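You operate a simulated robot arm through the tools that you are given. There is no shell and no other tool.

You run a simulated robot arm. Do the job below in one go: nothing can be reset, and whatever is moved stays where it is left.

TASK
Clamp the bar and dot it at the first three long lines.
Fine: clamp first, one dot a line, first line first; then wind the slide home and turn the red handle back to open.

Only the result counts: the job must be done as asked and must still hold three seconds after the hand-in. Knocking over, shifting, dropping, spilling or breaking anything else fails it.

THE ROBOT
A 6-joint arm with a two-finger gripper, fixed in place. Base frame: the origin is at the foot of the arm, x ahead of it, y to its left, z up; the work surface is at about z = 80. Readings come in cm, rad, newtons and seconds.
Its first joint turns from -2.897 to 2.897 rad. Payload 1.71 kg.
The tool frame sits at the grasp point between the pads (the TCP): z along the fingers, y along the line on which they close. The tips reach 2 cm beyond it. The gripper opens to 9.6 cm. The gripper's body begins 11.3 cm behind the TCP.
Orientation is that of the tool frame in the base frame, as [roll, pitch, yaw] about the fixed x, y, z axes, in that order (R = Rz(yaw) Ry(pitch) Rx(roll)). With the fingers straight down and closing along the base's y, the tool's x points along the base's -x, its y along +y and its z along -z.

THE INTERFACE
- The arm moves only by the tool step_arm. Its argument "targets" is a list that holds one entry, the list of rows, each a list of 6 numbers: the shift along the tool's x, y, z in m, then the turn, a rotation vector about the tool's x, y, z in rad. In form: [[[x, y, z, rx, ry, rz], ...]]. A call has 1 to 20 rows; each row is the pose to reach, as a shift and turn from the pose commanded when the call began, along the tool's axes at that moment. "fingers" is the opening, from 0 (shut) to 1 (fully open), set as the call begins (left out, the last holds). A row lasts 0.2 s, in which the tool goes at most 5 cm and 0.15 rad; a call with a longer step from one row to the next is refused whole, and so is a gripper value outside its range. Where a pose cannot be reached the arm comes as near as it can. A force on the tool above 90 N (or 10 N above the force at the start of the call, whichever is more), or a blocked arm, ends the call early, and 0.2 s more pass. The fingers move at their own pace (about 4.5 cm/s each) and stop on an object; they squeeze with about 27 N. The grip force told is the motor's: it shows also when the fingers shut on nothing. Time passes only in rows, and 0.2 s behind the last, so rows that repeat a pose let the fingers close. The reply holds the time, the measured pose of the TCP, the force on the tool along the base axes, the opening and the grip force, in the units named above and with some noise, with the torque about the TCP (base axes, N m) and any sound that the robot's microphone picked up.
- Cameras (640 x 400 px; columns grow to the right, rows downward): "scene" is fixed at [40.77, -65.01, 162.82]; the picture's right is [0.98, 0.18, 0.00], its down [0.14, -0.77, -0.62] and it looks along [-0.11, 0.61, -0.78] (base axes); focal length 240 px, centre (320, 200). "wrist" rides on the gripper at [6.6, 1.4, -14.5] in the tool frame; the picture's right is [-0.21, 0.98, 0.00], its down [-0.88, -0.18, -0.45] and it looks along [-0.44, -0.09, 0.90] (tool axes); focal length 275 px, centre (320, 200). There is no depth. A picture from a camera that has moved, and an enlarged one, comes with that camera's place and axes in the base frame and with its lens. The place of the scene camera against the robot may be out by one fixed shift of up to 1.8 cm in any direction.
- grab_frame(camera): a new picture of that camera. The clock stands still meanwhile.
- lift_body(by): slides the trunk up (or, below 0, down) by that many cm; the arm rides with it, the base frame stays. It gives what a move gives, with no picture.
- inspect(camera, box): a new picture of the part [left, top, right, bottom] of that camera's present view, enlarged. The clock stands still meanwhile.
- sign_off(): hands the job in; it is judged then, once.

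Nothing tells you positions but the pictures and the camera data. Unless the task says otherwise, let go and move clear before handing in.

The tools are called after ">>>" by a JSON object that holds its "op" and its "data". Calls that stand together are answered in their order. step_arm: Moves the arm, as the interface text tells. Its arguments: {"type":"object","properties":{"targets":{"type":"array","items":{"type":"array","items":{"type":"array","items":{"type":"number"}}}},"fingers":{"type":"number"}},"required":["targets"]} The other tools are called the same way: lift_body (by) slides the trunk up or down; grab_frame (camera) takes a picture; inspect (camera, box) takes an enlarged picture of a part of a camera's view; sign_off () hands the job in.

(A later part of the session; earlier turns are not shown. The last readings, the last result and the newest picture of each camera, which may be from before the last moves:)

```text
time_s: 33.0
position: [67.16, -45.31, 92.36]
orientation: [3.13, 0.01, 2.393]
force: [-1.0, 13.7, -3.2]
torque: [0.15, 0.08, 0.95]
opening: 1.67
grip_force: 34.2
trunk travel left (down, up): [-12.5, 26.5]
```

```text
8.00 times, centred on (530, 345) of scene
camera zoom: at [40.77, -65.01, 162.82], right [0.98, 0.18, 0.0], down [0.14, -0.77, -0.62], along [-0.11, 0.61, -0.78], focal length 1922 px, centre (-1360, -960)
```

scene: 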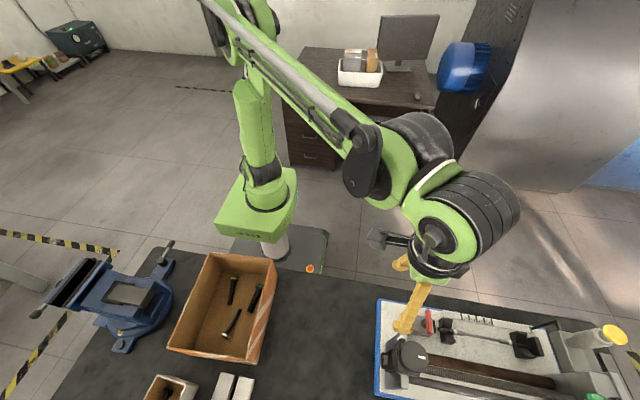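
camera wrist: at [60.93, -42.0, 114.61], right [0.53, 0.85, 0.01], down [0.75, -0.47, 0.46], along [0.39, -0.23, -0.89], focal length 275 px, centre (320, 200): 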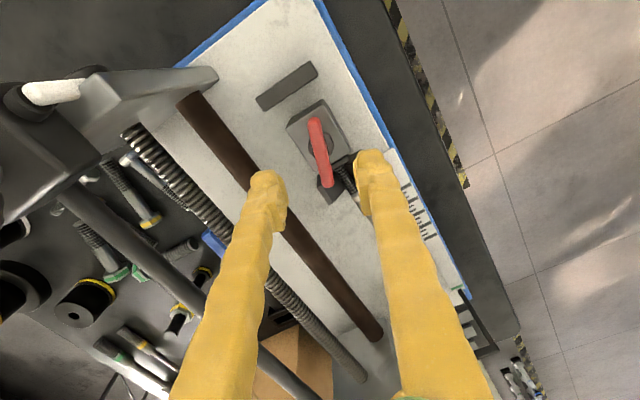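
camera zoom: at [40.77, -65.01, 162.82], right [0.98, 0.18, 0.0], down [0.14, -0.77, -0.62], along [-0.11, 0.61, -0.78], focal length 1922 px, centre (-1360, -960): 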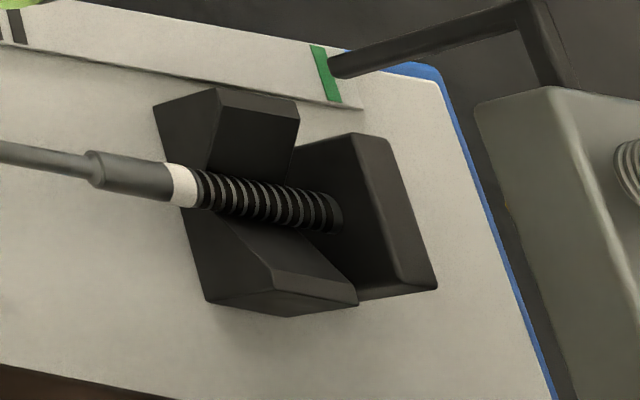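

The bar has been pushed against the right-hand stop and the handle is tight. I'll release and lift clear, then check.

>>> {"op": "step_arm", "data": {"targets": [[[0, 0, 0, 0, 0, -0.04], [0, 0, 0, 0, 0, -0.04], [0, 0, 0, 0, 0, -0.04], [0, 0, -0.02, 0, 0, 0], [0, 0, -0.05, 0, 0, 0], [0, 0, -0.09, 0, 0, 0], [0, 0, -0.13, 0, 0, 0], [0, 0, -0.13, 0, 0, 0]]], "fingers": 0.45}}

>>> {"op": "inspect", "data": {"camera": "wrist", "box": [220, 40, 460, 240]}}

>>> {"op": "inspect", "data": {"camera": "scene", "box": [370, 280, 570, 400]}}

```text
time_s: 34.8
position: [66.9, -45.51, 105.28]
orientation: [3.127, 0.011, 2.39]
force: [0.0, 1.1, 0.4]
torque: [0.01, 0.0, -0.01]
opening: 4.31
grip_force: 0.1
trunk travel left (down, up): [-12.5, 26.5]
```

```text
2.00 times, centred on (340, 140) of wrist
camera zoom: at [62.67, -40.09, 119.67], right [0.82, 0.57, 0.01], down [0.51, -0.73, 0.45], along [0.27, -0.36, -0.89], focal length 551 px, centre (280, 320)
```

zoom: 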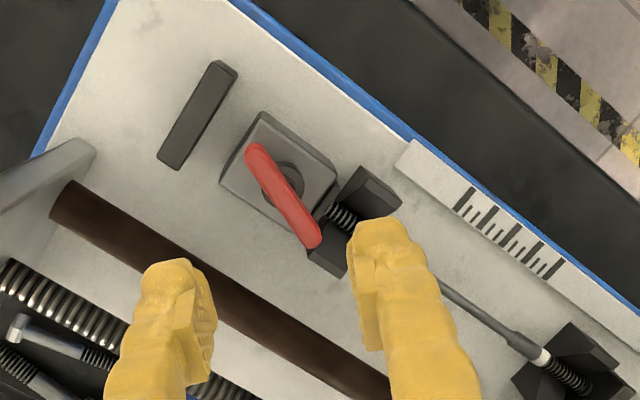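

```text
3.20 times, centred on (470, 340) of scene
camera zoom: at [40.77, -65.01, 162.82], right [0.98, 0.18, 0.0], down [0.14, -0.77, -0.62], along [-0.11, 0.61, -0.78], focal length 769 px, centre (-160, -248)
```

zoom: 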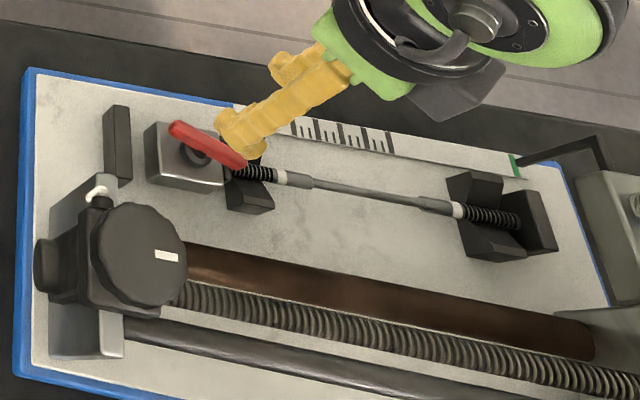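

The jaw, bar and stop look in contact. I'll compare the stop end again to confirm that nothing sprang back on release.

>>> {"op": "inspect", "data": {"camera": "scene", "box": [500, 320, 560, 370]}}

>>> {"op": "inspect", "data": {"camera": "scene", "box": [410, 310, 460, 350]}}

>>> {"op": "inspect", "data": {"camera": "wrist", "box": [290, 80, 400, 180]}}

```text
8.00 times, centred on (530, 345) of scene
camera zoom: at [40.77, -65.01, 162.82], right [0.98, 0.18, 0.0], down [0.14, -0.77, -0.62], along [-0.11, 0.61, -0.78], focal length 1922 px, centre (-1360, -960)
```

zoom: 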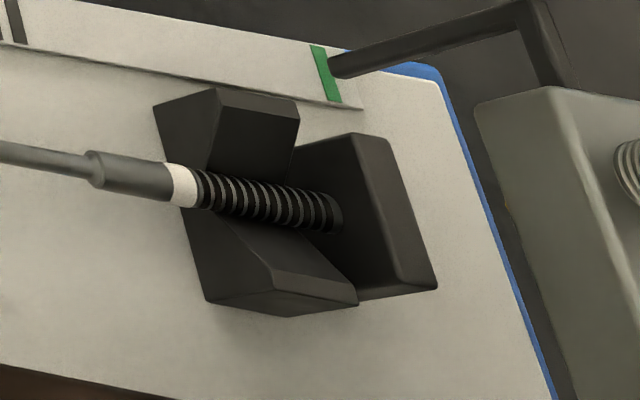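

```text
10.00 times, centred on (435, 330) of scene
camera zoom: at [40.77, -65.01, 162.82], right [0.98, 0.18, 0.0], down [0.14, -0.77, -0.62], along [-0.11, 0.61, -0.78], focal length 2402 px, centre (-830, -1100)
```

zoom: 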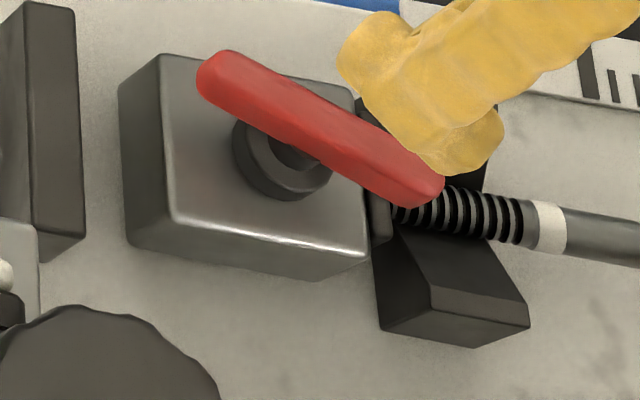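

```text
4.00 times, centred on (345, 130) of wrist
camera zoom: at [62.67, -40.09, 119.67], right [0.82, 0.57, 0.01], down [0.51, -0.73, 0.45], along [0.27, -0.36, -0.89], focal length 1101 px, centre (220, 480)
```

zoom: 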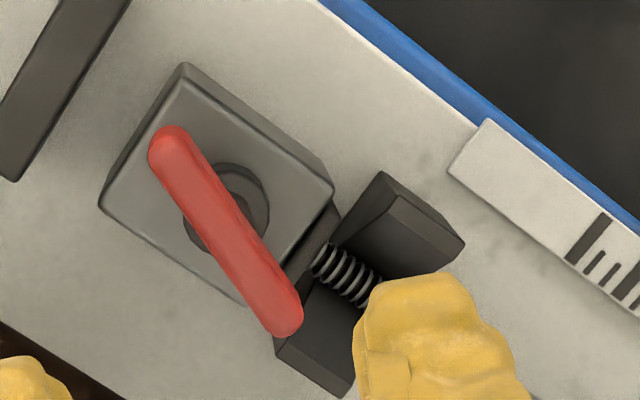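

The clamp holds. Next is the knob, so I'll rise and move to hover over it, with a look at the small white-tipped piece beside it.

>>> {"op": "step_arm", "data": {"targets": [[[0, 0, -0.04, 0, 0, 0], [0, 0, -0.08, 0, 0, 0], [0, 0, -0.1, 0, 0, 0], [0, 0, -0.1, 0, 0, 0]]], "fingers": 0.9}}

>>> {"op": "grab_frame", "data": {"camera": "wrist"}}

>>> {"op": "inspect", "data": {"camera": "scene", "box": [375, 325, 445, 400]}}

```text
time_s: 35.8
position: [66.75, -45.64, 115.27]
orientation: [3.129, 0.011, 2.391]
force: [0.3, 1.2, 0.0]
torque: [-0.01, -0.03, -0.02]
opening: 8.65
grip_force: 0.1
trunk travel left (down, up): [-12.5, 26.5]
```

```text
taken
camera wrist: at [62.53, -40.2, 129.64], right [0.82, 0.57, 0.01], down [0.51, -0.73, 0.45], along [0.27, -0.36, -0.89], focal length 275 px, centre (320, 200)
```

wrist: 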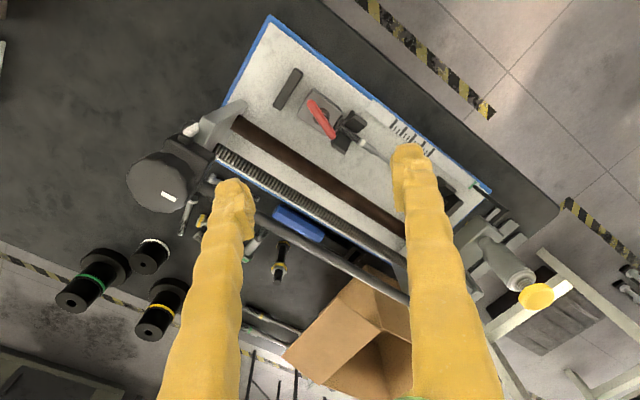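

```text
5.33 times, centred on (410, 362) of scene
camera zoom: at [40.77, -65.01, 162.82], right [0.98, 0.18, 0.0], down [0.14, -0.77, -0.62], along [-0.11, 0.61, -0.78], focal length 1281 px, centre (-160, -667)
```

zoom: 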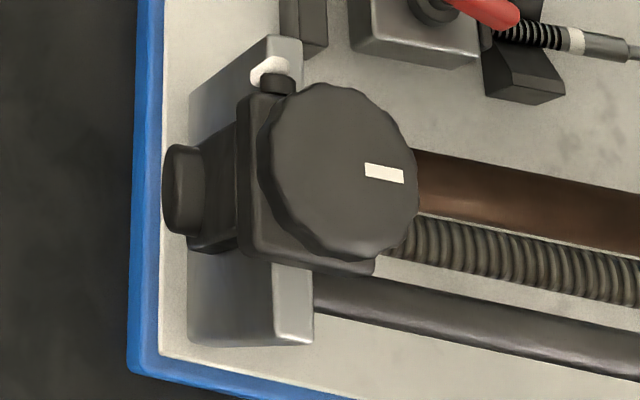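

>>> {"op": "inspect", "data": {"camera": "wrist", "box": [120, 90, 260, 220]}}

>>> {"op": "inspect", "data": {"camera": "wrist", "box": [440, 160, 580, 320]}}

```text
3.08 times, centred on (190, 155) of wrist
camera zoom: at [62.53, -40.2, 129.64], right [0.82, 0.57, 0.01], down [0.51, -0.73, 0.45], along [0.27, -0.36, -0.89], focal length 847 px, centre (720, 338)
```

zoom: 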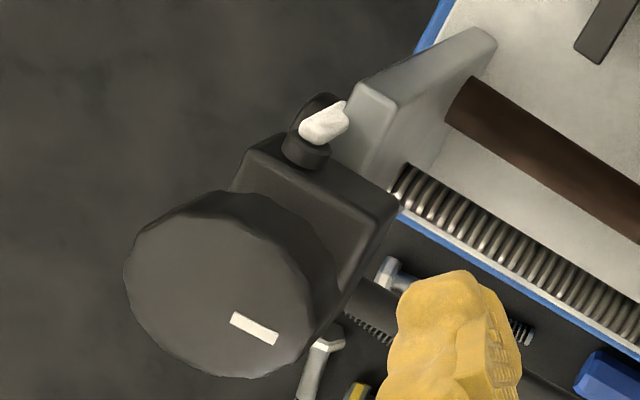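

```text
2.50 times, centred on (510, 240) of wrist
camera zoom: at [62.53, -40.2, 129.64], right [0.82, 0.57, 0.01], down [0.51, -0.73, 0.45], along [0.27, -0.36, -0.89], focal length 688 px, centre (-155, 100)
```

zoom: 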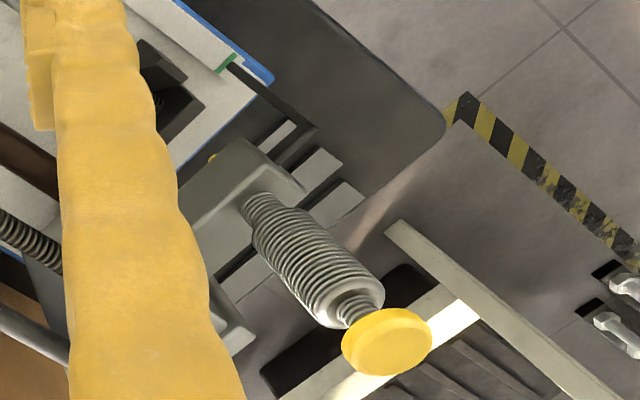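

The fixture layout is clear now. I'll move over the knob and refine its centre from above.

>>> {"op": "step_arm", "data": {"targets": [[[0, -0.04, 0, 0, 0, 0], [0, -0.08, 0, 0, 0, 0], [-0.001, -0.12, 0, 0, 0, 0], [-0.002, -0.147, 0.0, 0, 0, 0], [-0.002, -0.147, 0.02, 0, 0, 0], [-0.002, -0.147, 0.02, 0, 0, 0]]], "fingers": 1}}

>>> {"op": "grab_frame", "data": {"camera": "wrist"}}

>>> {"op": "inspect", "data": {"camera": "scene", "box": [360, 300, 480, 400]}}

```text
time_s: 37.2
position: [56.89, -56.46, 113.08]
orientation: [3.13, 0.011, 2.391]
force: [-0.8, 0.4, -0.4]
torque: [-0.01, 0.0, 0.01]
opening: 9.61
grip_force: 0.0
trunk travel left (down, up): [-12.5, 26.5]
```

```text
taken
camera wrist: at [52.66, -51.05, 127.45], right [0.82, 0.57, 0.01], down [0.51, -0.73, 0.45], along [0.27, -0.36, -0.89], focal length 275 px, centre (320, 200)
```

wrist: 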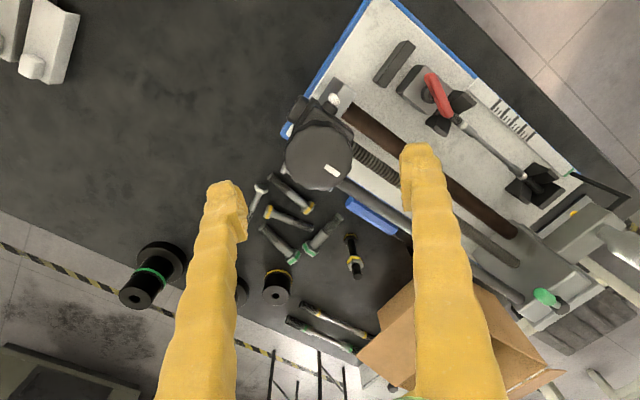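

```text
4.00 times, centred on (420, 350) of scene
camera zoom: at [40.77, -65.01, 162.82], right [0.98, 0.18, 0.0], down [0.14, -0.77, -0.62], along [-0.11, 0.61, -0.78], focal length 961 px, centre (-80, -400)
```

zoom: 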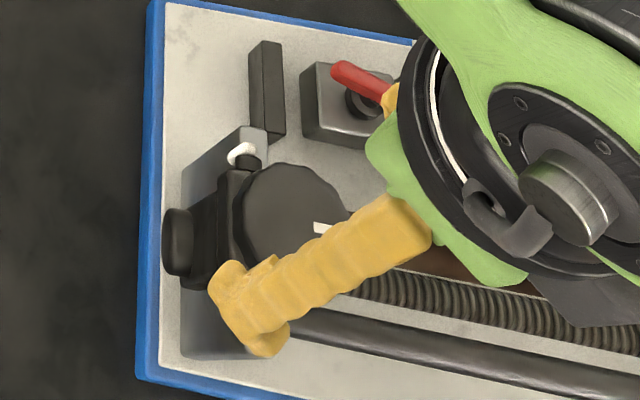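

The knob centre (56.9,-56.6) is confirmed. The white lever tip is at z≈101, so I'll keep the fingertips above 103.8. I'll descend and close on the knob.

>>> {"op": "step_arm", "data": {"targets": [[[0, 0, 0.025, 0, 0, 0], [0, 0, 0.05, 0, 0, 0], [0, 0, 0.065, 0, 0, 0], [0, 0, 0.071, 0, 0, 0], [0, 0, 0.071, 0, 0, 0]]], "fingers": 1}}

>>> {"op": "step_arm", "data": {"targets": [[[0, 0, 0, 0, 0, 0], [0, 0, 0, 0, 0, 0], [0, 0, 0, 0, 0, 0], [0, 0, 0, 0, 0, 0], [0, 0, 0, 0, 0, 0]]], "fingers": 0}}

>>> {"op": "grab_frame", "data": {"camera": "wrist"}}

```text
time_s: 38.4
position: [57.03, -56.47, 105.92]
orientation: [3.128, 0.01, 2.39]
force: [-0.5, 0.3, 0.3]
torque: [0.03, 0.01, 0.02]
opening: 9.57
grip_force: 0.0
trunk travel left (down, up): [-12.5, 26.5]
```

```text
time_s: 39.6
position: [56.92, -56.44, 106.06]
orientation: [3.128, 0.01, 2.388]
force: [-6.6, -10.1, 3.5]
torque: [-0.02, -0.03, -0.01]
opening: 5.27
grip_force: 34.8
trunk travel left (down, up): [-12.5, 26.5]
```

```text
taken
camera wrist: at [52.7, -51.07, 120.42], right [0.82, 0.57, 0.01], down [0.51, -0.73, 0.45], along [0.27, -0.36, -0.89], focal length 275 px, centre (320, 200)
```

wrist: 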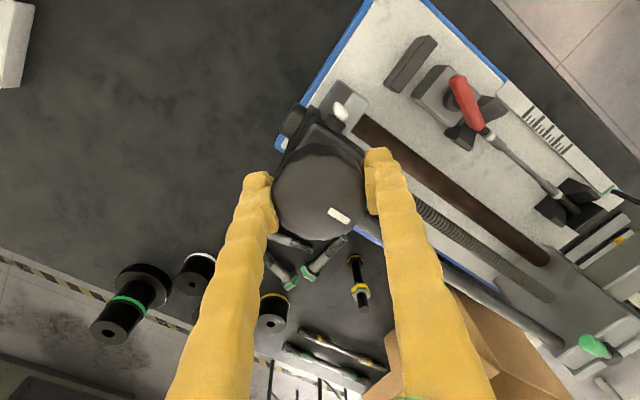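

The knob is gripped (5.3 cm). I'll try turning it clockwise by 0.6 rad and watch the pointer against the green mark.

>>> {"op": "step_arm", "data": {"targets": [[[0, -0.001, 0, 0, 0, 0.12], [0, -0.001, 0, 0, 0, 0.24], [0, -0.001, 0, 0, 0, 0.36], [0, -0.001, 0, 0, 0, 0.48], [0, -0.001, 0, 0, 0, 0.6], [0, -0.001, 0, 0, 0, 0.6]]]}}

>>> {"op": "inspect", "data": {"camera": "scene", "box": [500, 320, 560, 370]}}

>>> {"op": "grab_frame", "data": {"camera": "wrist"}}

```text
time_s: 41.0
position: [56.86, -56.58, 106.02]
orientation: [3.123, -0.001, 1.789]
force: [-9.1, -4.3, 7.0]
torque: [-0.1, -0.06, -0.01]
opening: 5.2
grip_force: 34.6
trunk travel left (down, up): [-12.5, 26.5]
```

```text
8.00 times, centred on (530, 345) of scene
camera zoom: at [40.77, -65.01, 162.82], right [0.98, 0.18, 0.0], down [0.14, -0.77, -0.62], along [-0.11, 0.61, -0.78], focal length 1922 px, centre (-1360, -960)
```

zoom: 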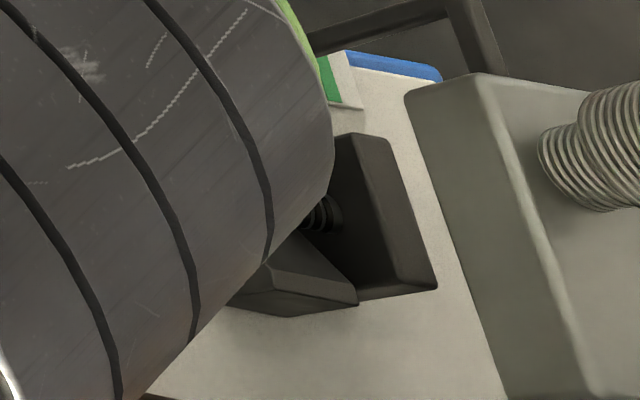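

```text
taken
camera wrist: at [56.46, -49.86, 120.49], right [1.0, 0.01, 0.02], down [0.0, -0.9, 0.44], along [0.02, -0.44, -0.9], focal length 275 px, centre (320, 200)
```

wrist: 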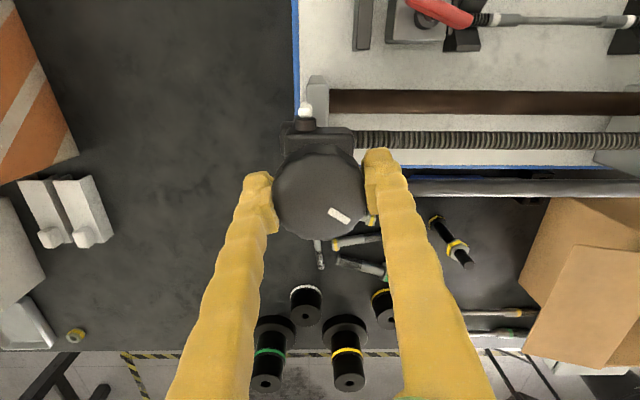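

Clockwise winds the slide toward -x: about 2 cm for 0.6 rad, so roughly 3.4 cm/rad. The first line needs about 3 rad in all. I'll continue another 1.9 rad.

>>> {"op": "step_arm", "data": {"targets": [[[0, 0, 0, 0, 0, 0.1], [0, 0, 0, 0, 0, 0.2], [0, 0, 0, 0, 0, 0.3], [0, 0, 0, 0, 0, 0.4], [0, 0, 0, 0, 0, 0.5], [0, 0, 0, 0, 0, 0.6], [0, 0, 0, 0, 0, 0.7], [0, 0, 0, 0, 0, 0.8], [0, 0, 0, 0, 0, 0.9], [0, 0, 0, 0, 0, 1.0], [0, 0, 0, 0, 0, 1.1], [0, 0, 0, 0, 0, 1.2], [0, 0, 0, 0, 0, 1.3], [0, 0, 0, 0, 0, 1.4], [0, 0, 0, 0, 0, 1.5], [0, 0, 0, 0, 0, 1.6], [0, 0, 0, 0, 0, 1.7], [0, 0, 0, 0, 0, 1.8], [0, 0, 0, 0, 0, 1.9], [0, 0, 0, 0, 0, 1.9]]]}}

>>> {"op": "grab_frame", "data": {"camera": "scene"}}

>>> {"op": "grab_frame", "data": {"camera": "wrist"}}

```text
time_s: 45.2
position: [56.93, -56.5, 105.99]
orientation: [-3.136, -0.015, -0.111]
force: [-2.1, -6.5, 13.7]
torque: [0.02, -0.42, -0.04]
opening: 5.27
grip_force: 35.4
trunk travel left (down, up): [-12.5, 26.5]
```

```text
taken
```

scene: 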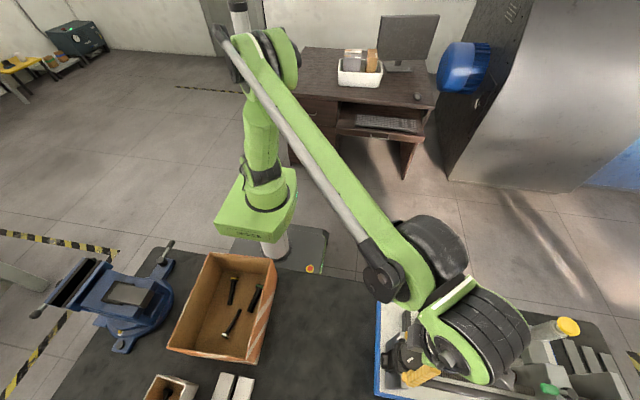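

```text
taken
camera wrist: at [62.89, -58.63, 120.53], right [-0.31, -0.95, -0.01], down [-0.86, 0.28, 0.43], along [-0.41, 0.14, -0.9], focal length 275 px, centre (320, 200)
```

wrist: 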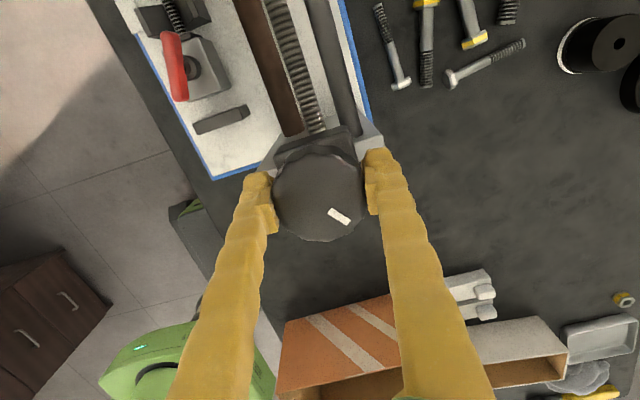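

The slide moved about 8–9 cm. I'll release the knob and swing the gripper back by half a turn, so the fine adjustment happens with the ruler in the wrist camera's view.

>>> {"op": "step_arm", "data": {"targets": [[[0, 0, 0, 0, 0, 0], [0, 0, 0, 0, 0, 0], [0, 0, 0, 0, 0, 0], [0, 0, 0, 0, 0, 0], [0, 0, -0.02, 0, 0, 0], [0, 0, -0.03, 0, 0, -0.1], [0, 0, -0.03, 0, 0, -0.24], [0, 0, -0.03, 0, 0, -0.38], [0, 0, -0.03, 0, 0, -0.52], [0, 0, -0.03, 0, 0, -0.66], [0, 0, -0.03, 0, 0, -0.8], [0, 0, -0.03, 0, 0, -0.94], [0, 0, -0.03, 0, 0, -1.08], [0, 0, -0.03, 0, 0, -1.22], [0, 0, -0.03, 0, 0, -1.36], [0, 0, -0.03, 0, 0, -1.5], [0, 0, -0.03, 0, 0, -1.57]]], "fingers": 0.9}}

>>> {"op": "step_arm", "data": {"targets": [[[0, 0, 0, 0, 0, -0.14], [0, 0, 0, 0, 0, -0.28], [0, 0, 0, 0, 0, -0.42], [0, 0, 0, 0, 0, -0.56], [0, 0, 0, 0, 0, -0.7], [0, 0, 0, 0, 0, -0.84], [0, 0, 0, 0, 0, -0.98], [0, 0, 0, 0, 0, -1.12], [0, 0, 0, 0, 0, -1.26], [0, 0, 0, 0, 0, -1.4], [0, 0, 0, 0, 0, -1.54], [0, 0, 0, 0, 0, -1.57], [0, 0, 0, 0, 0, -1.57]]]}}

>>> {"op": "grab_frame", "data": {"camera": "wrist"}}

>>> {"op": "inspect", "data": {"camera": "wrist", "box": [370, 150, 530, 250]}}

```text
time_s: 48.8
position: [56.9, -56.51, 108.95]
orientation: [3.127, -0.004, 1.462]
force: [-0.9, -0.4, -0.1]
torque: [-0.01, 0.0, -0.02]
opening: 8.62
grip_force: 0.1
trunk travel left (down, up): [-12.5, 26.5]
```

```text
time_s: 51.6
position: [56.78, -56.61, 108.9]
orientation: [3.136, 0.015, 3.031]
force: [0.0, 0.7, -0.1]
torque: [0.0, -0.02, 0.02]
opening: 8.64
grip_force: 0.1
trunk travel left (down, up): [-12.5, 26.5]
```

```text
taken
camera wrist: at [50.19, -54.48, 123.27], right [0.31, 0.95, 0.01], down [0.84, -0.28, 0.46], along [0.44, -0.14, -0.89], focal length 275 px, centre (320, 200)
```

wrist: 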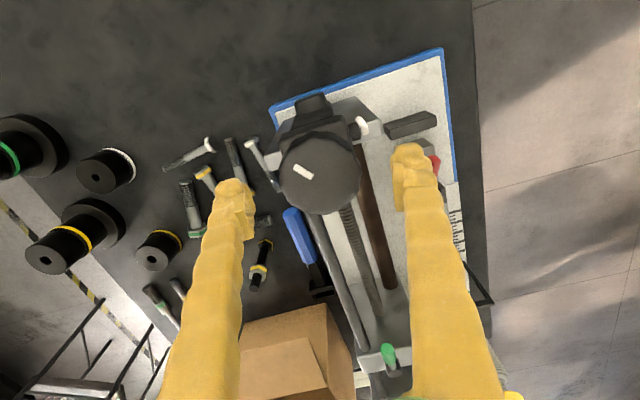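

```text
4.00 times, centred on (450, 200) of wrist
camera zoom: at [50.19, -54.48, 123.27], right [0.31, 0.95, 0.01], down [0.84, -0.28, 0.46], along [0.44, -0.14, -0.89], focal length 1101 px, centre (-200, 200)
```

zoom: 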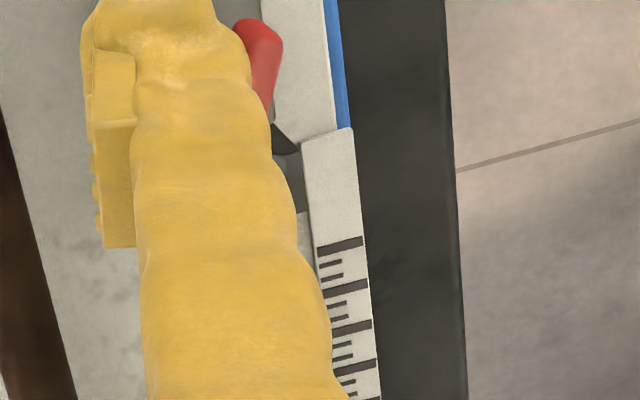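

>>> {"op": "inspect", "data": {"camera": "wrist", "box": [420, 190, 520, 310]}}

>>> {"op": "inspect", "data": {"camera": "scene", "box": [440, 290, 600, 400]}}

```text
3.33 times, centred on (470, 250) of wrist
camera zoom: at [50.19, -54.48, 123.27], right [0.31, 0.95, 0.01], down [0.84, -0.28, 0.46], along [0.44, -0.14, -0.89], focal length 918 px, centre (-180, 33)
```

zoom: 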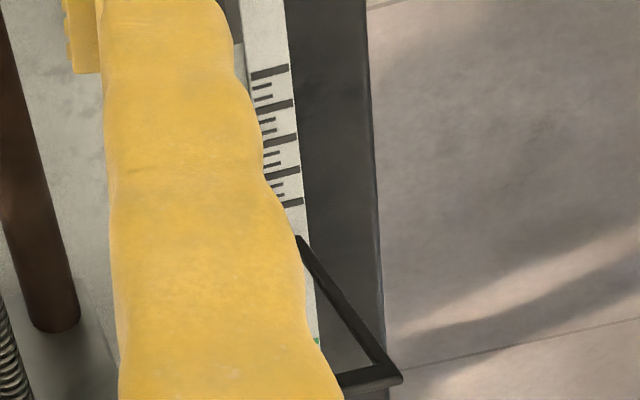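

```text
3.64 times, centred on (520, 345) of scene
camera zoom: at [40.77, -65.01, 162.82], right [0.98, 0.18, 0.0], down [0.14, -0.77, -0.62], along [-0.11, 0.61, -0.78], focal length 874 px, centre (-407, -327)
```

zoom: 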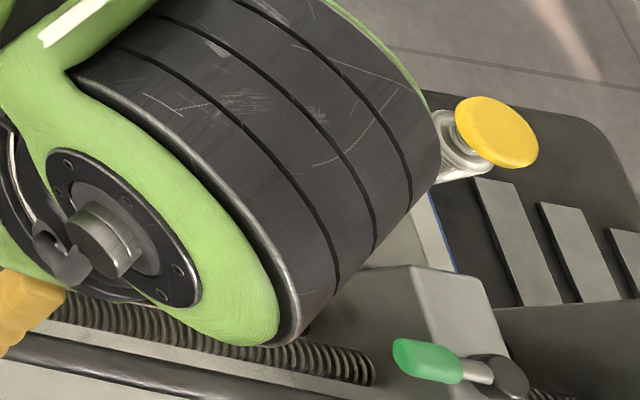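

The pointer is about one spacing (2.1 cm) short of the first line. I'll lower, regrip and turn 0.55 rad more, then check.

>>> {"op": "step_arm", "data": {"targets": [[[0, 0, 0.015, 0, 0, 0], [0, 0, 0.029, 0, 0, 0], [0, 0, 0.029, 0, 0, 0]]], "fingers": 0.9}}

>>> {"op": "step_arm", "data": {"targets": [[[0, 0, 0, 0, 0, 0], [0, 0, 0, 0, 0, 0], [0, 0, 0, 0, 0, 0], [0, 0, 0, 0, 0, 0], [0, 0, 0, 0, 0, 0.1], [0, 0, 0, 0, 0, 0.2], [0, 0, 0, 0, 0, 0.3], [0, 0, 0, 0, 0, 0.4], [0, 0, 0, 0, 0, 0.5], [0, 0, 0, 0, 0, 0.55], [0, 0, 0, 0, 0, 0.55]]], "fingers": 0}}

>>> {"op": "grab_frame", "data": {"camera": "wrist"}}

>>> {"op": "inspect", "data": {"camera": "wrist", "box": [480, 80, 640, 220]}}

```text
time_s: 52.4
position: [56.92, -56.45, 106.05]
orientation: [3.136, 0.018, 3.03]
force: [-0.1, -0.5, -0.2]
torque: [-0.01, 0.0, 0.01]
opening: 8.64
grip_force: 0.1
trunk travel left (down, up): [-12.5, 26.5]
```

```text
time_s: 54.8
position: [57.0, -56.54, 106.09]
orientation: [3.129, 0.011, 2.48]
force: [-0.5, -2.3, 1.3]
torque: [0.0, -0.14, -0.06]
opening: 5.26
grip_force: 35.4
trunk travel left (down, up): [-12.5, 26.5]
```

```text
taken
camera wrist: at [52.27, -51.47, 120.44], right [0.76, 0.65, 0.01], down [0.57, -0.69, 0.45], along [0.3, -0.34, -0.89], focal length 275 px, centre (320, 200)
```

wrist: 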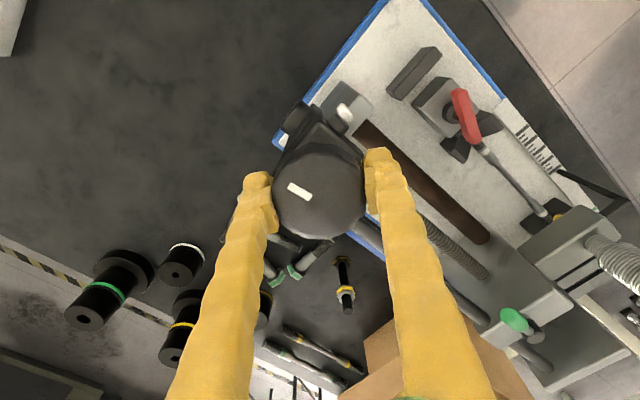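

```text
2.86 times, centred on (560, 150) of wrist
camera zoom: at [52.27, -51.47, 120.44], right [0.76, 0.65, 0.01], down [0.57, -0.69, 0.45], along [0.3, -0.34, -0.89], focal length 786 px, centre (-366, 343)
```

zoom: 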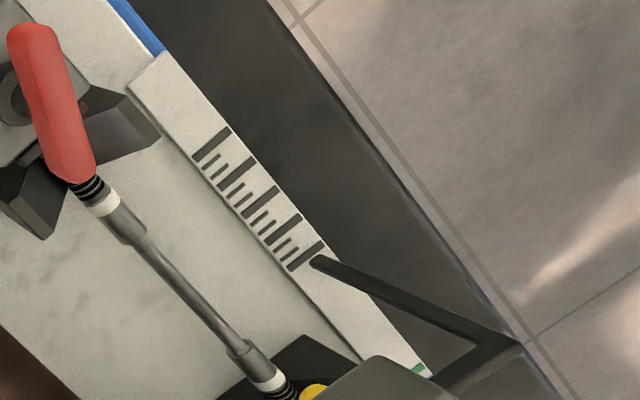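

The pointer is almost on the first line. I'll enlarge further.

>>> {"op": "inspect", "data": {"camera": "wrist", "box": [540, 140, 600, 190]}}

```text
8.00 times, centred on (570, 165) of wrist
camera zoom: at [52.27, -51.47, 120.44], right [0.76, 0.65, 0.01], down [0.57, -0.69, 0.45], along [0.3, -0.34, -0.89], focal length 2202 px, centre (-1680, 480)
```

zoom: 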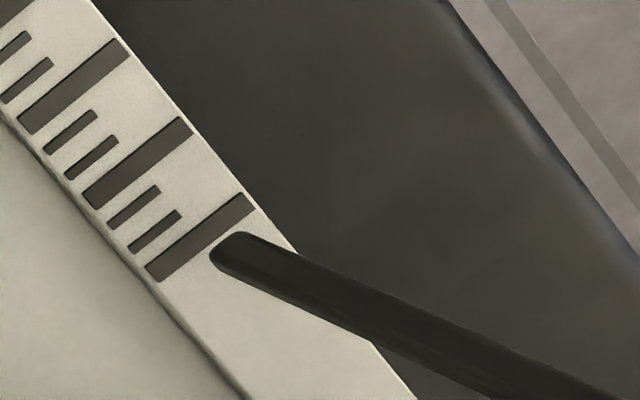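

It's within a few millimetres, but parallax matters because the pointer sits above the ruler. I'll release the knob and look from directly above the pointer to judge the alignment.

>>> {"op": "step_arm", "data": {"targets": [[[0, 0, 0, 0, 0, 0], [0, 0, 0, 0, 0, 0], [0, 0, 0, 0, 0, 0], [0, 0, -0.03, 0, 0, 0], [0, 0, -0.07, 0, 0, 0], [0, 0, -0.09, 0, 0, 0], [0, 0, -0.09, 0, 0, 0]]], "fingers": 0.8}}

```text
time_s: 56.4
position: [56.8, -56.46, 115.21]
orientation: [3.131, 0.009, 2.479]
force: [0.2, 0.1, 0.4]
torque: [-0.06, 0.01, -0.06]
opening: 7.69
grip_force: 0.1
trunk travel left (down, up): [-12.5, 26.5]
```

Clear of the knob. Now I travel to the viewing position.

>>> {"op": "step_arm", "data": {"targets": [[[-0.007, 0.014, 0, 0, 0, 0.14], [-0.014, 0.029, 0, 0, 0, 0.28], [-0.021, 0.043, 0, 0, 0, 0.42], [-0.028, 0.058, 0, 0, 0, 0.56], [-0.034, 0.072, 0, 0, 0, 0.7], [-0.041, 0.087, 0, 0, 0, 0.84], [-0.048, 0.101, 0, 0, 0, 0.98], [-0.054, 0.115, 0, 0, 0, 1.12], [-0.061, 0.13, 0, 0, 0, 1.26], [-0.068, 0.144, 0, 0, 0, 1.4], [-0.075, 0.158, 0, 0, 0, 1.54], [-0.081, 0.173, 0, 0, 0, 1.68], [-0.088, 0.187, 0, 0, 0, 1.82], [-0.095, 0.201, 0, 0, 0, 1.96], [-0.102, 0.216, 0, 0, 0, 2.1], [-0.1086, 0.23, 0, 0, 0, 2.24], [-0.1086, 0.23, 0, 0, 0, 2.38], [-0.1086, 0.23, 0, 0, 0, 2.38]]], "fingers": 0}}

>>> {"op": "grab_frame", "data": {"camera": "wrist"}}

>>> {"op": "grab_frame", "data": {"camera": "scene"}}

```text
time_s: 60.2
position: [79.49, -44.98, 115.49]
orientation: [-3.14, -0.016, 0.098]
force: [-0.4, 0.7, -0.9]
torque: [-0.01, 0.03, 0.0]
opening: 0.0
grip_force: 26.9
trunk travel left (down, up): [-12.5, 26.5]
```

```text
taken
camera wrist: at [85.81, -45.78, 130.01], right [-0.11, -0.99, 0.0], down [-0.9, 0.1, 0.43], along [-0.43, 0.05, -0.9], focal length 275 px, centre (320, 200)
```

wrist: 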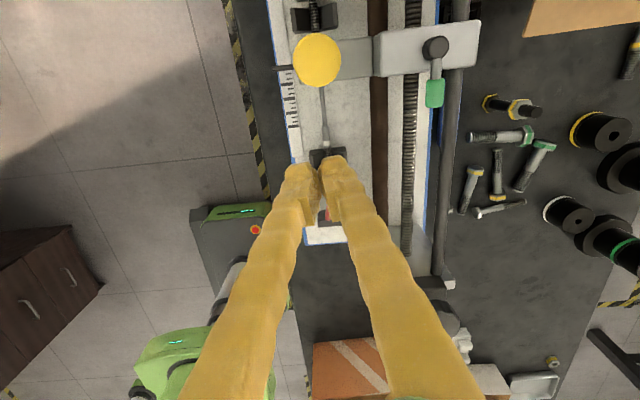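

```text
taken
```

scene: 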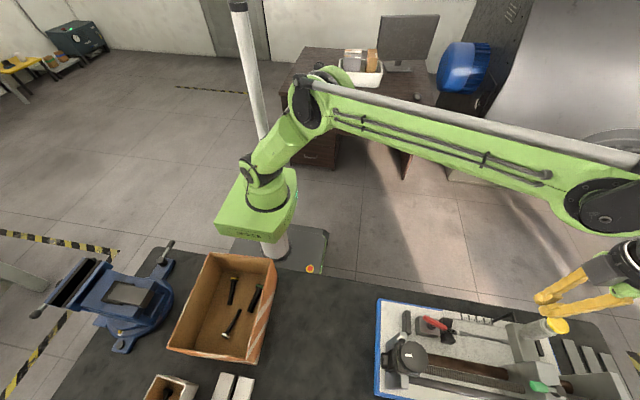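

The slide is directly below the camera now. I'll enlarge the pointer and scale, both here and from the scene camera.

>>> {"op": "inspect", "data": {"camera": "wrist", "box": [260, 40, 330, 140]}}

>>> {"op": "inspect", "data": {"camera": "wrist", "box": [265, 50, 305, 90]}}

>>> {"op": "inspect", "data": {"camera": "scene", "box": [480, 300, 540, 345]}}

```text
4.00 times, centred on (295, 90) of wrist
camera zoom: at [85.81, -45.78, 130.01], right [-0.11, -0.99, 0.0], down [-0.9, 0.1, 0.43], along [-0.43, 0.05, -0.9], focal length 1101 px, centre (420, 640)
```

zoom: 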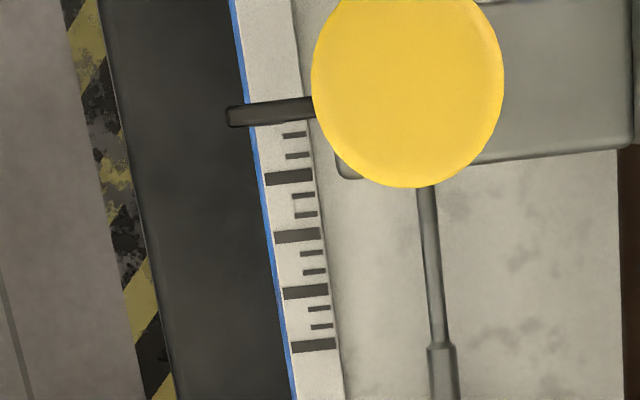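

```text
10.00 times, centred on (285, 70) of wrist
camera zoom: at [85.81, -45.78, 130.01], right [-0.11, -0.99, 0.0], down [-0.9, 0.1, 0.43], along [-0.43, 0.05, -0.9], focal length 2753 px, centre (670, 1500)
```

zoom: 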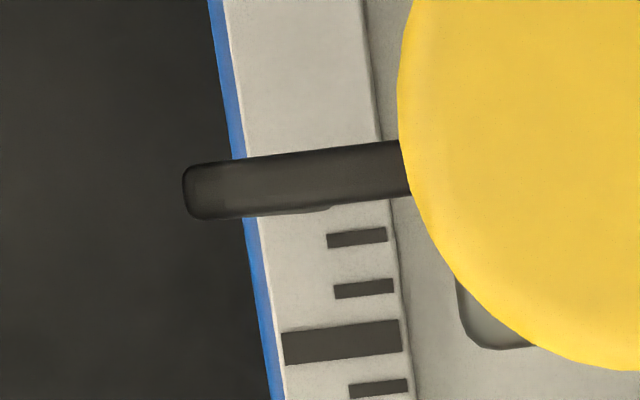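

```text
8.89 times, centred on (510, 322) of scene
camera zoom: at [40.77, -65.01, 162.82], right [0.98, 0.18, 0.0], down [0.14, -0.77, -0.62], along [-0.11, 0.61, -0.78], focal length 2135 px, centre (-1369, -889)
```

zoom: 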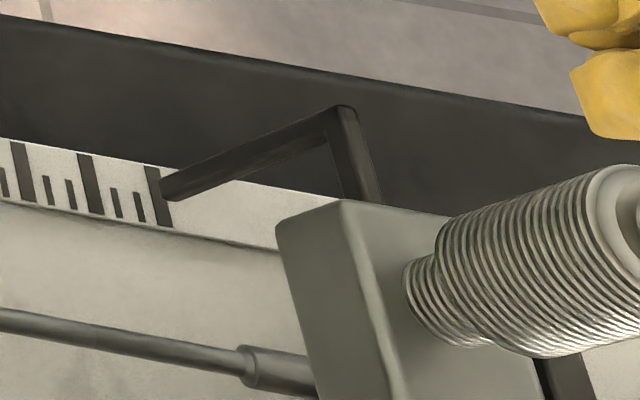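

From above, the pointer arm covers line 1 and appears within about 1–2 mm of it. I'll zoom in on the tip from the scene camera for a cross-check.

>>> {"op": "inspect", "data": {"camera": "scene", "box": [484, 312, 508, 330]}}

>>> {"op": "inspect", "data": {"camera": "wrist", "box": [280, 58, 304, 78]}}

```text
16.00 times, centred on (496, 321) of scene
camera zoom: at [40.77, -65.01, 162.82], right [0.98, 0.18, 0.0], down [0.14, -0.77, -0.62], along [-0.11, 0.61, -0.78], focal length 3844 px, centre (-2496, -1736)
```

zoom: 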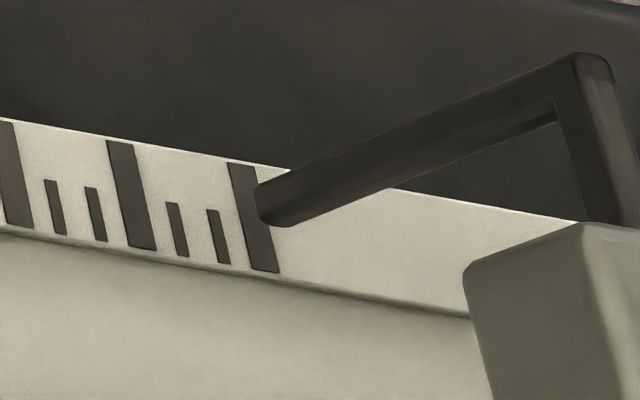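

```text
16.00 times, centred on (292, 68) of wrist
camera zoom: at [85.81, -45.78, 130.01], right [-0.11, -0.99, 0.0], down [-0.9, 0.1, 0.43], along [-0.43, 0.05, -0.9], focal length 4404 px, centre (768, 2312)
```

zoom: 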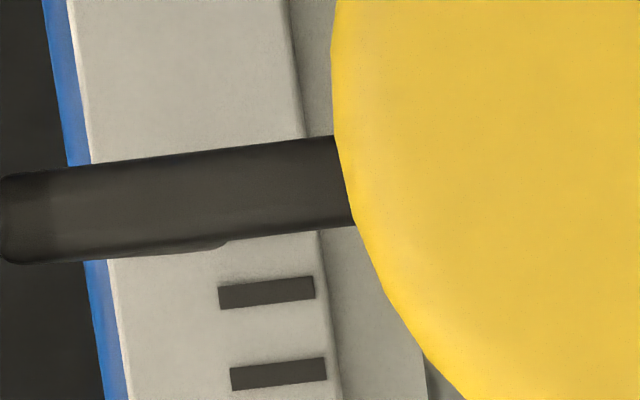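

To remove the parallax I'll look from the +y side in the plane of the pointer. I'll move out over the edge and turn the camera to face -y.

>>> {"op": "step_arm", "data": {"targets": [[[0.006, -0.012, 0, 0, 0, -0.14], [0.012, -0.024, 0, 0, 0, -0.28], [0.018, -0.036, 0, 0, 0, -0.42], [0.024, -0.048, 0, 0, 0, -0.56], [0.03, -0.06, 0, 0, 0, -0.7], [0.036, -0.072, 0, 0, 0, -0.84], [0.042, -0.084, 0, 0, 0, -0.98], [0.048, -0.096, 0, 0, 0, -1.12], [0.054, -0.108, 0.02, 0, 0, -1.26], [0.06, -0.12, 0.05, 0, 0, -1.4], [0.0635, -0.124, 0.09, 0, 0, -1.473], [0.0635, -0.124, 0.13, 0, 0, -1.473], [0.0635, -0.124, 0.15, 0, 0, -1.473], [0.0635, -0.124, 0.15, 0, 0, -1.473]]]}}

>>> {"op": "grab_frame", "data": {"camera": "wrist"}}

>>> {"op": "inspect", "data": {"camera": "wrist", "box": [280, 120, 360, 180]}}

```text
time_s: 63.2
position: [84.71, -32.1, 100.44]
orientation: [3.126, -0.003, 1.574]
force: [-0.2, -0.1, -0.3]
torque: [0.01, 0.02, 0.0]
opening: 0.0
grip_force: 27.1
trunk travel left (down, up): [-12.5, 26.5]
```

```text
taken
camera wrist: at [85.79, -25.49, 114.98], right [0.98, -0.2, 0.01], down [-0.19, -0.88, 0.44], along [-0.08, -0.43, -0.9], focal length 275 px, centre (320, 200)
```

wrist: 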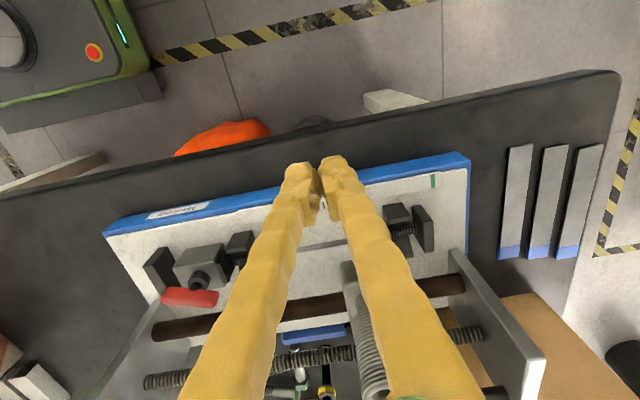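

```text
6.67 times, centred on (320, 150) of wrist
camera zoom: at [85.79, -25.49, 114.98], right [0.98, -0.2, 0.01], down [-0.19, -0.88, 0.44], along [-0.08, -0.43, -0.9], focal length 1835 px, centre (320, 533)
```

zoom: 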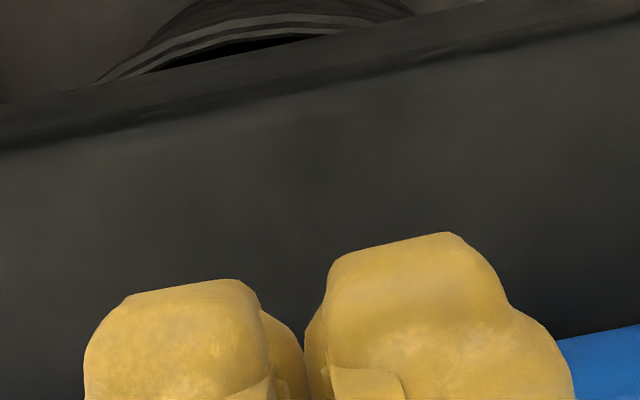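

The closed fingers hide the spot, so I'll open them.

>>> {"op": "step_arm", "data": {"targets": [[[0, 0, 0, 0, 0, 0], [0, 0, 0, 0, 0, 0], [0, 0, 0, 0, 0, 0], [0, 0, 0, 0, 0, 0], [0, 0, 0, 0, 0, 0]]], "fingers": 1}}

>>> {"op": "inspect", "data": {"camera": "wrist", "box": [260, 150, 400, 250]}}

>>> {"op": "inspect", "data": {"camera": "wrist", "box": [300, 175, 350, 215]}}

```text
time_s: 64.4
position: [84.84, -32.03, 100.49]
orientation: [3.125, -0.004, 1.574]
force: [-0.3, 0.0, -0.6]
torque: [-0.01, 0.01, 0.0]
opening: 9.6
grip_force: 0.0
trunk travel left (down, up): [-12.5, 26.5]
```

```text
4.00 times, centred on (330, 200) of wrist
camera zoom: at [85.78, -25.49, 115.02], right [0.98, -0.2, 0.02], down [-0.19, -0.88, 0.44], along [-0.08, -0.43, -0.9], focal length 1101 px, centre (280, 200)
```

zoom: 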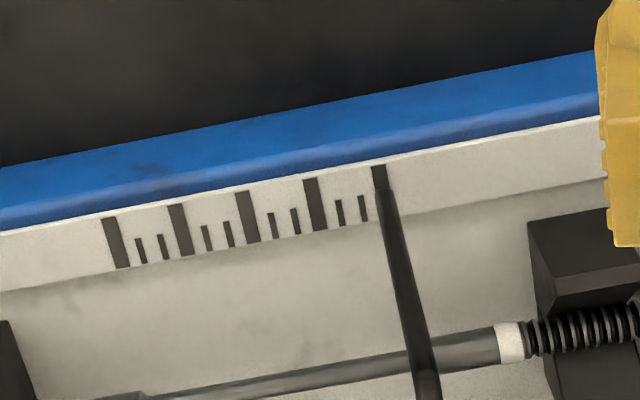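

```text
10.00 times, centred on (325, 195) of wrist
camera zoom: at [85.78, -25.49, 115.02], right [0.98, -0.2, 0.02], down [-0.19, -0.88, 0.44], along [-0.08, -0.43, -0.9], focal length 2753 px, centre (270, 250)
```

zoom: 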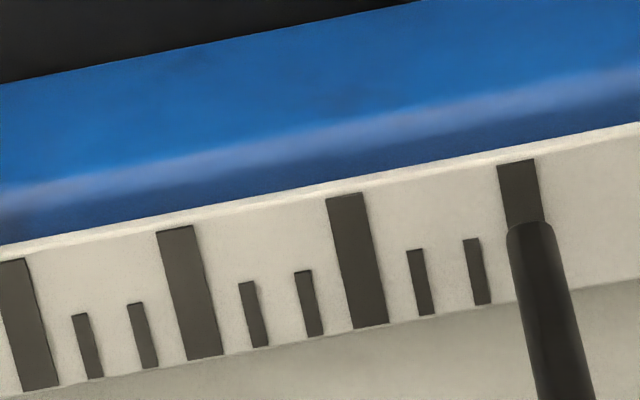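

This view is decisive: the pointer sits exactly on the first long line. Now I'll rise and go over the yellow cap at about (86.35,-45.55) with the fingers closed.

>>> {"op": "step_arm", "data": {"targets": [[[0, 0, -0.04, 0, 0, 0], [0, 0, -0.08, 0, 0, 0], [0, 0, -0.12, 0, 0, 0], [0, 0, -0.16, 0, 0, 0], [-0.03, 0.005, -0.16, 0, 0, 0], [-0.07, 0.01, -0.16, 0, 0, 0], [-0.11, 0.015, -0.16, 0, 0, 0], [-0.135, 0.016, -0.16, 0, 0, 0], [-0.135, 0.016, -0.16, 0, 0, 0]]], "fingers": 0}}

>>> {"op": "grab_frame", "data": {"camera": "wrist"}}

>>> {"op": "grab_frame", "data": {"camera": "scene"}}

```text
time_s: 66.4
position: [86.66, -46.03, 116.91]
orientation: [3.128, -0.004, 1.575]
force: [-0.2, 0.4, -0.4]
torque: [0.08, 0.0, 0.01]
opening: 0.0
grip_force: 26.6
trunk travel left (down, up): [-12.5, 26.5]
```

```text
taken
camera wrist: at [87.72, -39.41, 131.31], right [0.98, -0.2, 0.01], down [-0.19, -0.88, 0.44], along [-0.08, -0.43, -0.9], focal length 275 px, centre (320, 200)
```

wrist: 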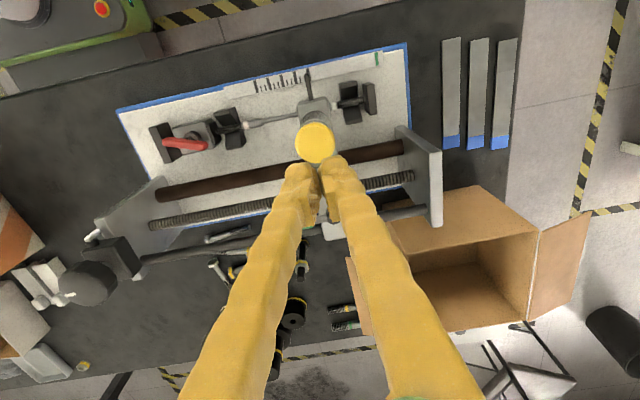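

```text
taken
```

scene: 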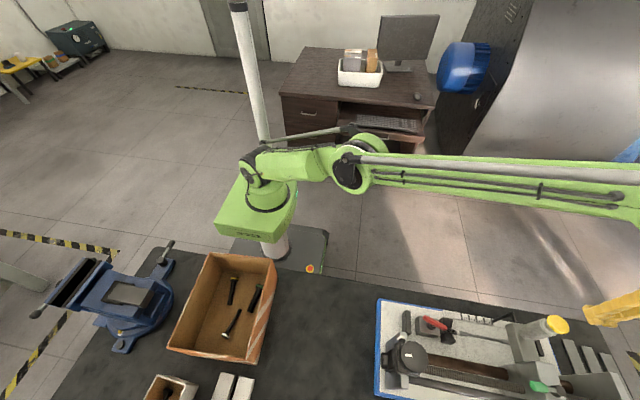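

The cap's top is at about (86.3,-45.4,106.8). I'll centre over it and descend to just above.

>>> {"op": "step_arm", "data": {"targets": [[[0.006, -0.003, 0.02, 0, 0, 0], [0.006, -0.003, 0.04, 0, 0, 0], [0.006, -0.003, 0.06, 0, 0, 0], [0.006, -0.003, 0.06, 0, 0, 0]]]}}

>>> {"op": "inspect", "data": {"camera": "wrist", "box": [240, 80, 400, 220]}}

>>> {"op": "inspect", "data": {"camera": "scene", "box": [520, 280, 640, 360]}}

```text
time_s: 67.4
position: [86.13, -44.94, 110.49]
orientation: [3.127, -0.004, 1.573]
force: [-0.3, -0.7, 0.6]
torque: [0.01, 0.05, 0.0]
opening: 0.0
grip_force: 26.5
trunk travel left (down, up): [-12.5, 26.5]
```

```text
2.86 times, centred on (320, 150) of wrist
camera zoom: at [87.0, -38.45, 124.92], right [0.98, -0.2, 0.01], down [-0.19, -0.88, 0.44], along [-0.08, -0.43, -0.9], focal length 786 px, centre (320, 343)
```

zoom: 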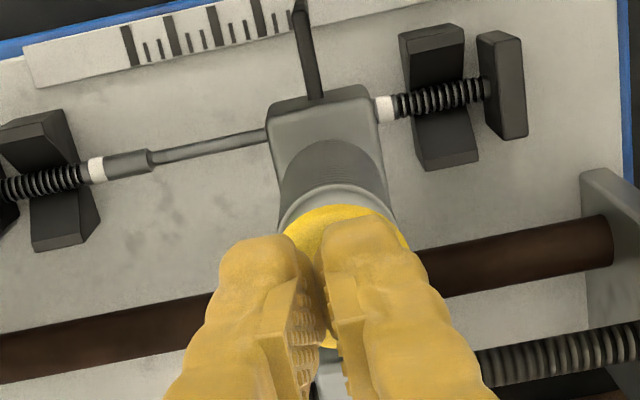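

```text
5.00 times, centred on (580, 320) of scene
camera zoom: at [40.77, -65.01, 162.82], right [0.98, 0.18, 0.0], down [0.14, -0.77, -0.62], along [-0.11, 0.61, -0.78], focal length 1201 px, centre (-980, -400)
```

zoom: 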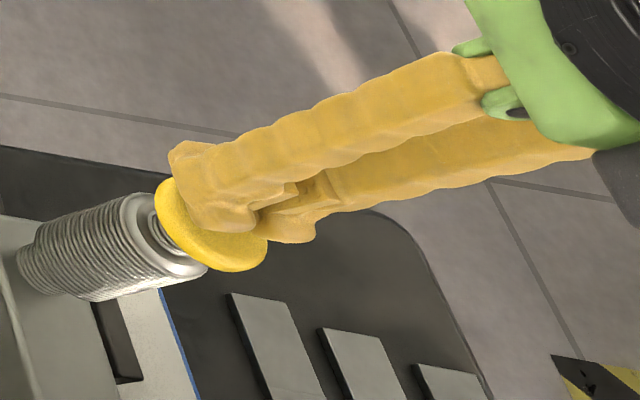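

The fingertips are centred over the cap and close to it. I'll press down in small steps, watching force and sound.

>>> {"op": "step_arm", "data": {"targets": [[[0.001, 0.002, 0.003, 0, 0, 0], [0.001, 0.002, 0.006, 0, 0, 0], [0.001, 0.002, 0.01, 0, 0, 0], [0.001, 0.002, 0.01, 0, 0, 0]]]}}

```text
time_s: 68.4
position: [86.21, -44.93, 109.52]
orientation: [3.126, -0.004, 1.574]
force: [-0.4, -0.5, 0.4]
torque: [0.0, 0.01, -0.01]
opening: 0.0
grip_force: 26.9
trunk travel left (down, up): [-12.5, 26.5]
```

>>> {"op": "step_arm", "data": {"targets": [[[0, 0, 0.003, 0, 0, 0], [0, 0, 0.006, 0, 0, 0], [0, 0, 0.01, 0, 0, 0], [0, 0, 0.01, 0, 0, 0]]]}}

```text
time_s: 69.4
position: [86.17, -44.78, 108.46]
orientation: [3.127, -0.004, 1.576]
force: [1.2, 1.4, 3.2]
torque: [0.0, 0.01, 0.0]
opening: 0.01
grip_force: 27.0
trunk travel left (down, up): [-12.5, 26.5]
```

Contact is just starting (about 3 N). I'll press further.

>>> {"op": "step_arm", "data": {"targets": [[[-0.001, 0.001, 0.002, 0, 0, 0], [-0.001, 0.001, 0.004, 0, 0, 0], [-0.001, 0.001, 0.006, 0, 0, 0], [-0.001, 0.001, 0.006, 0, 0, 0]]]}}

>>> {"op": "inspect", "data": {"camera": "scene", "box": [520, 280, 640, 360]}}

```text
time_s: 70.4
position: [86.26, -44.93, 108.04]
orientation: [3.127, -0.005, 1.572]
force: [-0.9, 1.0, 5.4]
torque: [0.0, 0.06, -0.04]
opening: 0.0
grip_force: 26.7
trunk travel left (down, up): [-12.5, 26.5]
```

```text
5.00 times, centred on (580, 320) of scene
camera zoom: at [40.77, -65.01, 162.82], right [0.98, 0.18, 0.0], down [0.14, -0.77, -0.62], along [-0.11, 0.61, -0.78], focal length 1201 px, centre (-980, -400)
```

zoom: 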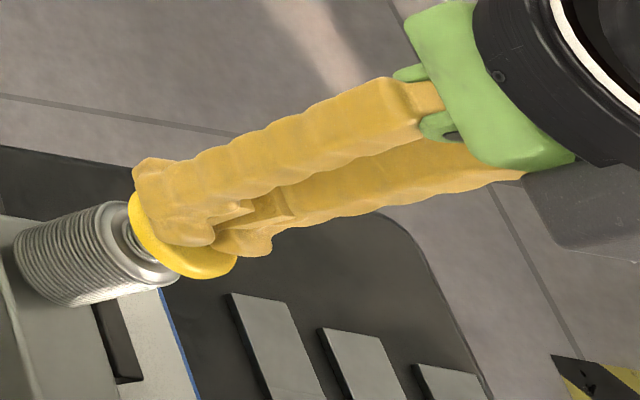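

The cap is going down on its spring. I'll continue.

>>> {"op": "step_arm", "data": {"targets": [[[0, 0, 0.002, 0, 0, 0], [0, 0, 0.004, 0, 0, 0], [0, 0, 0.006, 0, 0, 0], [0, 0, 0.006, 0, 0, 0]]]}}

>>> {"op": "step_arm", "data": {"targets": [[[0, 0, 0.002, 0, 0, 0], [0, 0, 0.004, 0, 0, 0], [0, 0, 0.006, 0, 0, 0], [0, 0, 0.006, 0, 0, 0]]]}}

```text
time_s: 71.4
position: [86.4, -44.85, 107.39]
orientation: [3.126, -0.003, 1.574]
force: [-0.5, -1.4, 5.0]
torque: [-0.03, 0.07, -0.04]
opening: 0.01
grip_force: 27.2
trunk travel left (down, up): [-12.5, 26.5]
```

```text
time_s: 72.4
position: [86.32, -44.92, 106.76]
orientation: [3.126, -0.004, 1.575]
force: [-1.7, -1.3, 7.4]
torque: [-0.07, 0.08, -0.03]
opening: 0.01
grip_force: 29.3
trunk travel left (down, up): [-12.5, 26.5]
```

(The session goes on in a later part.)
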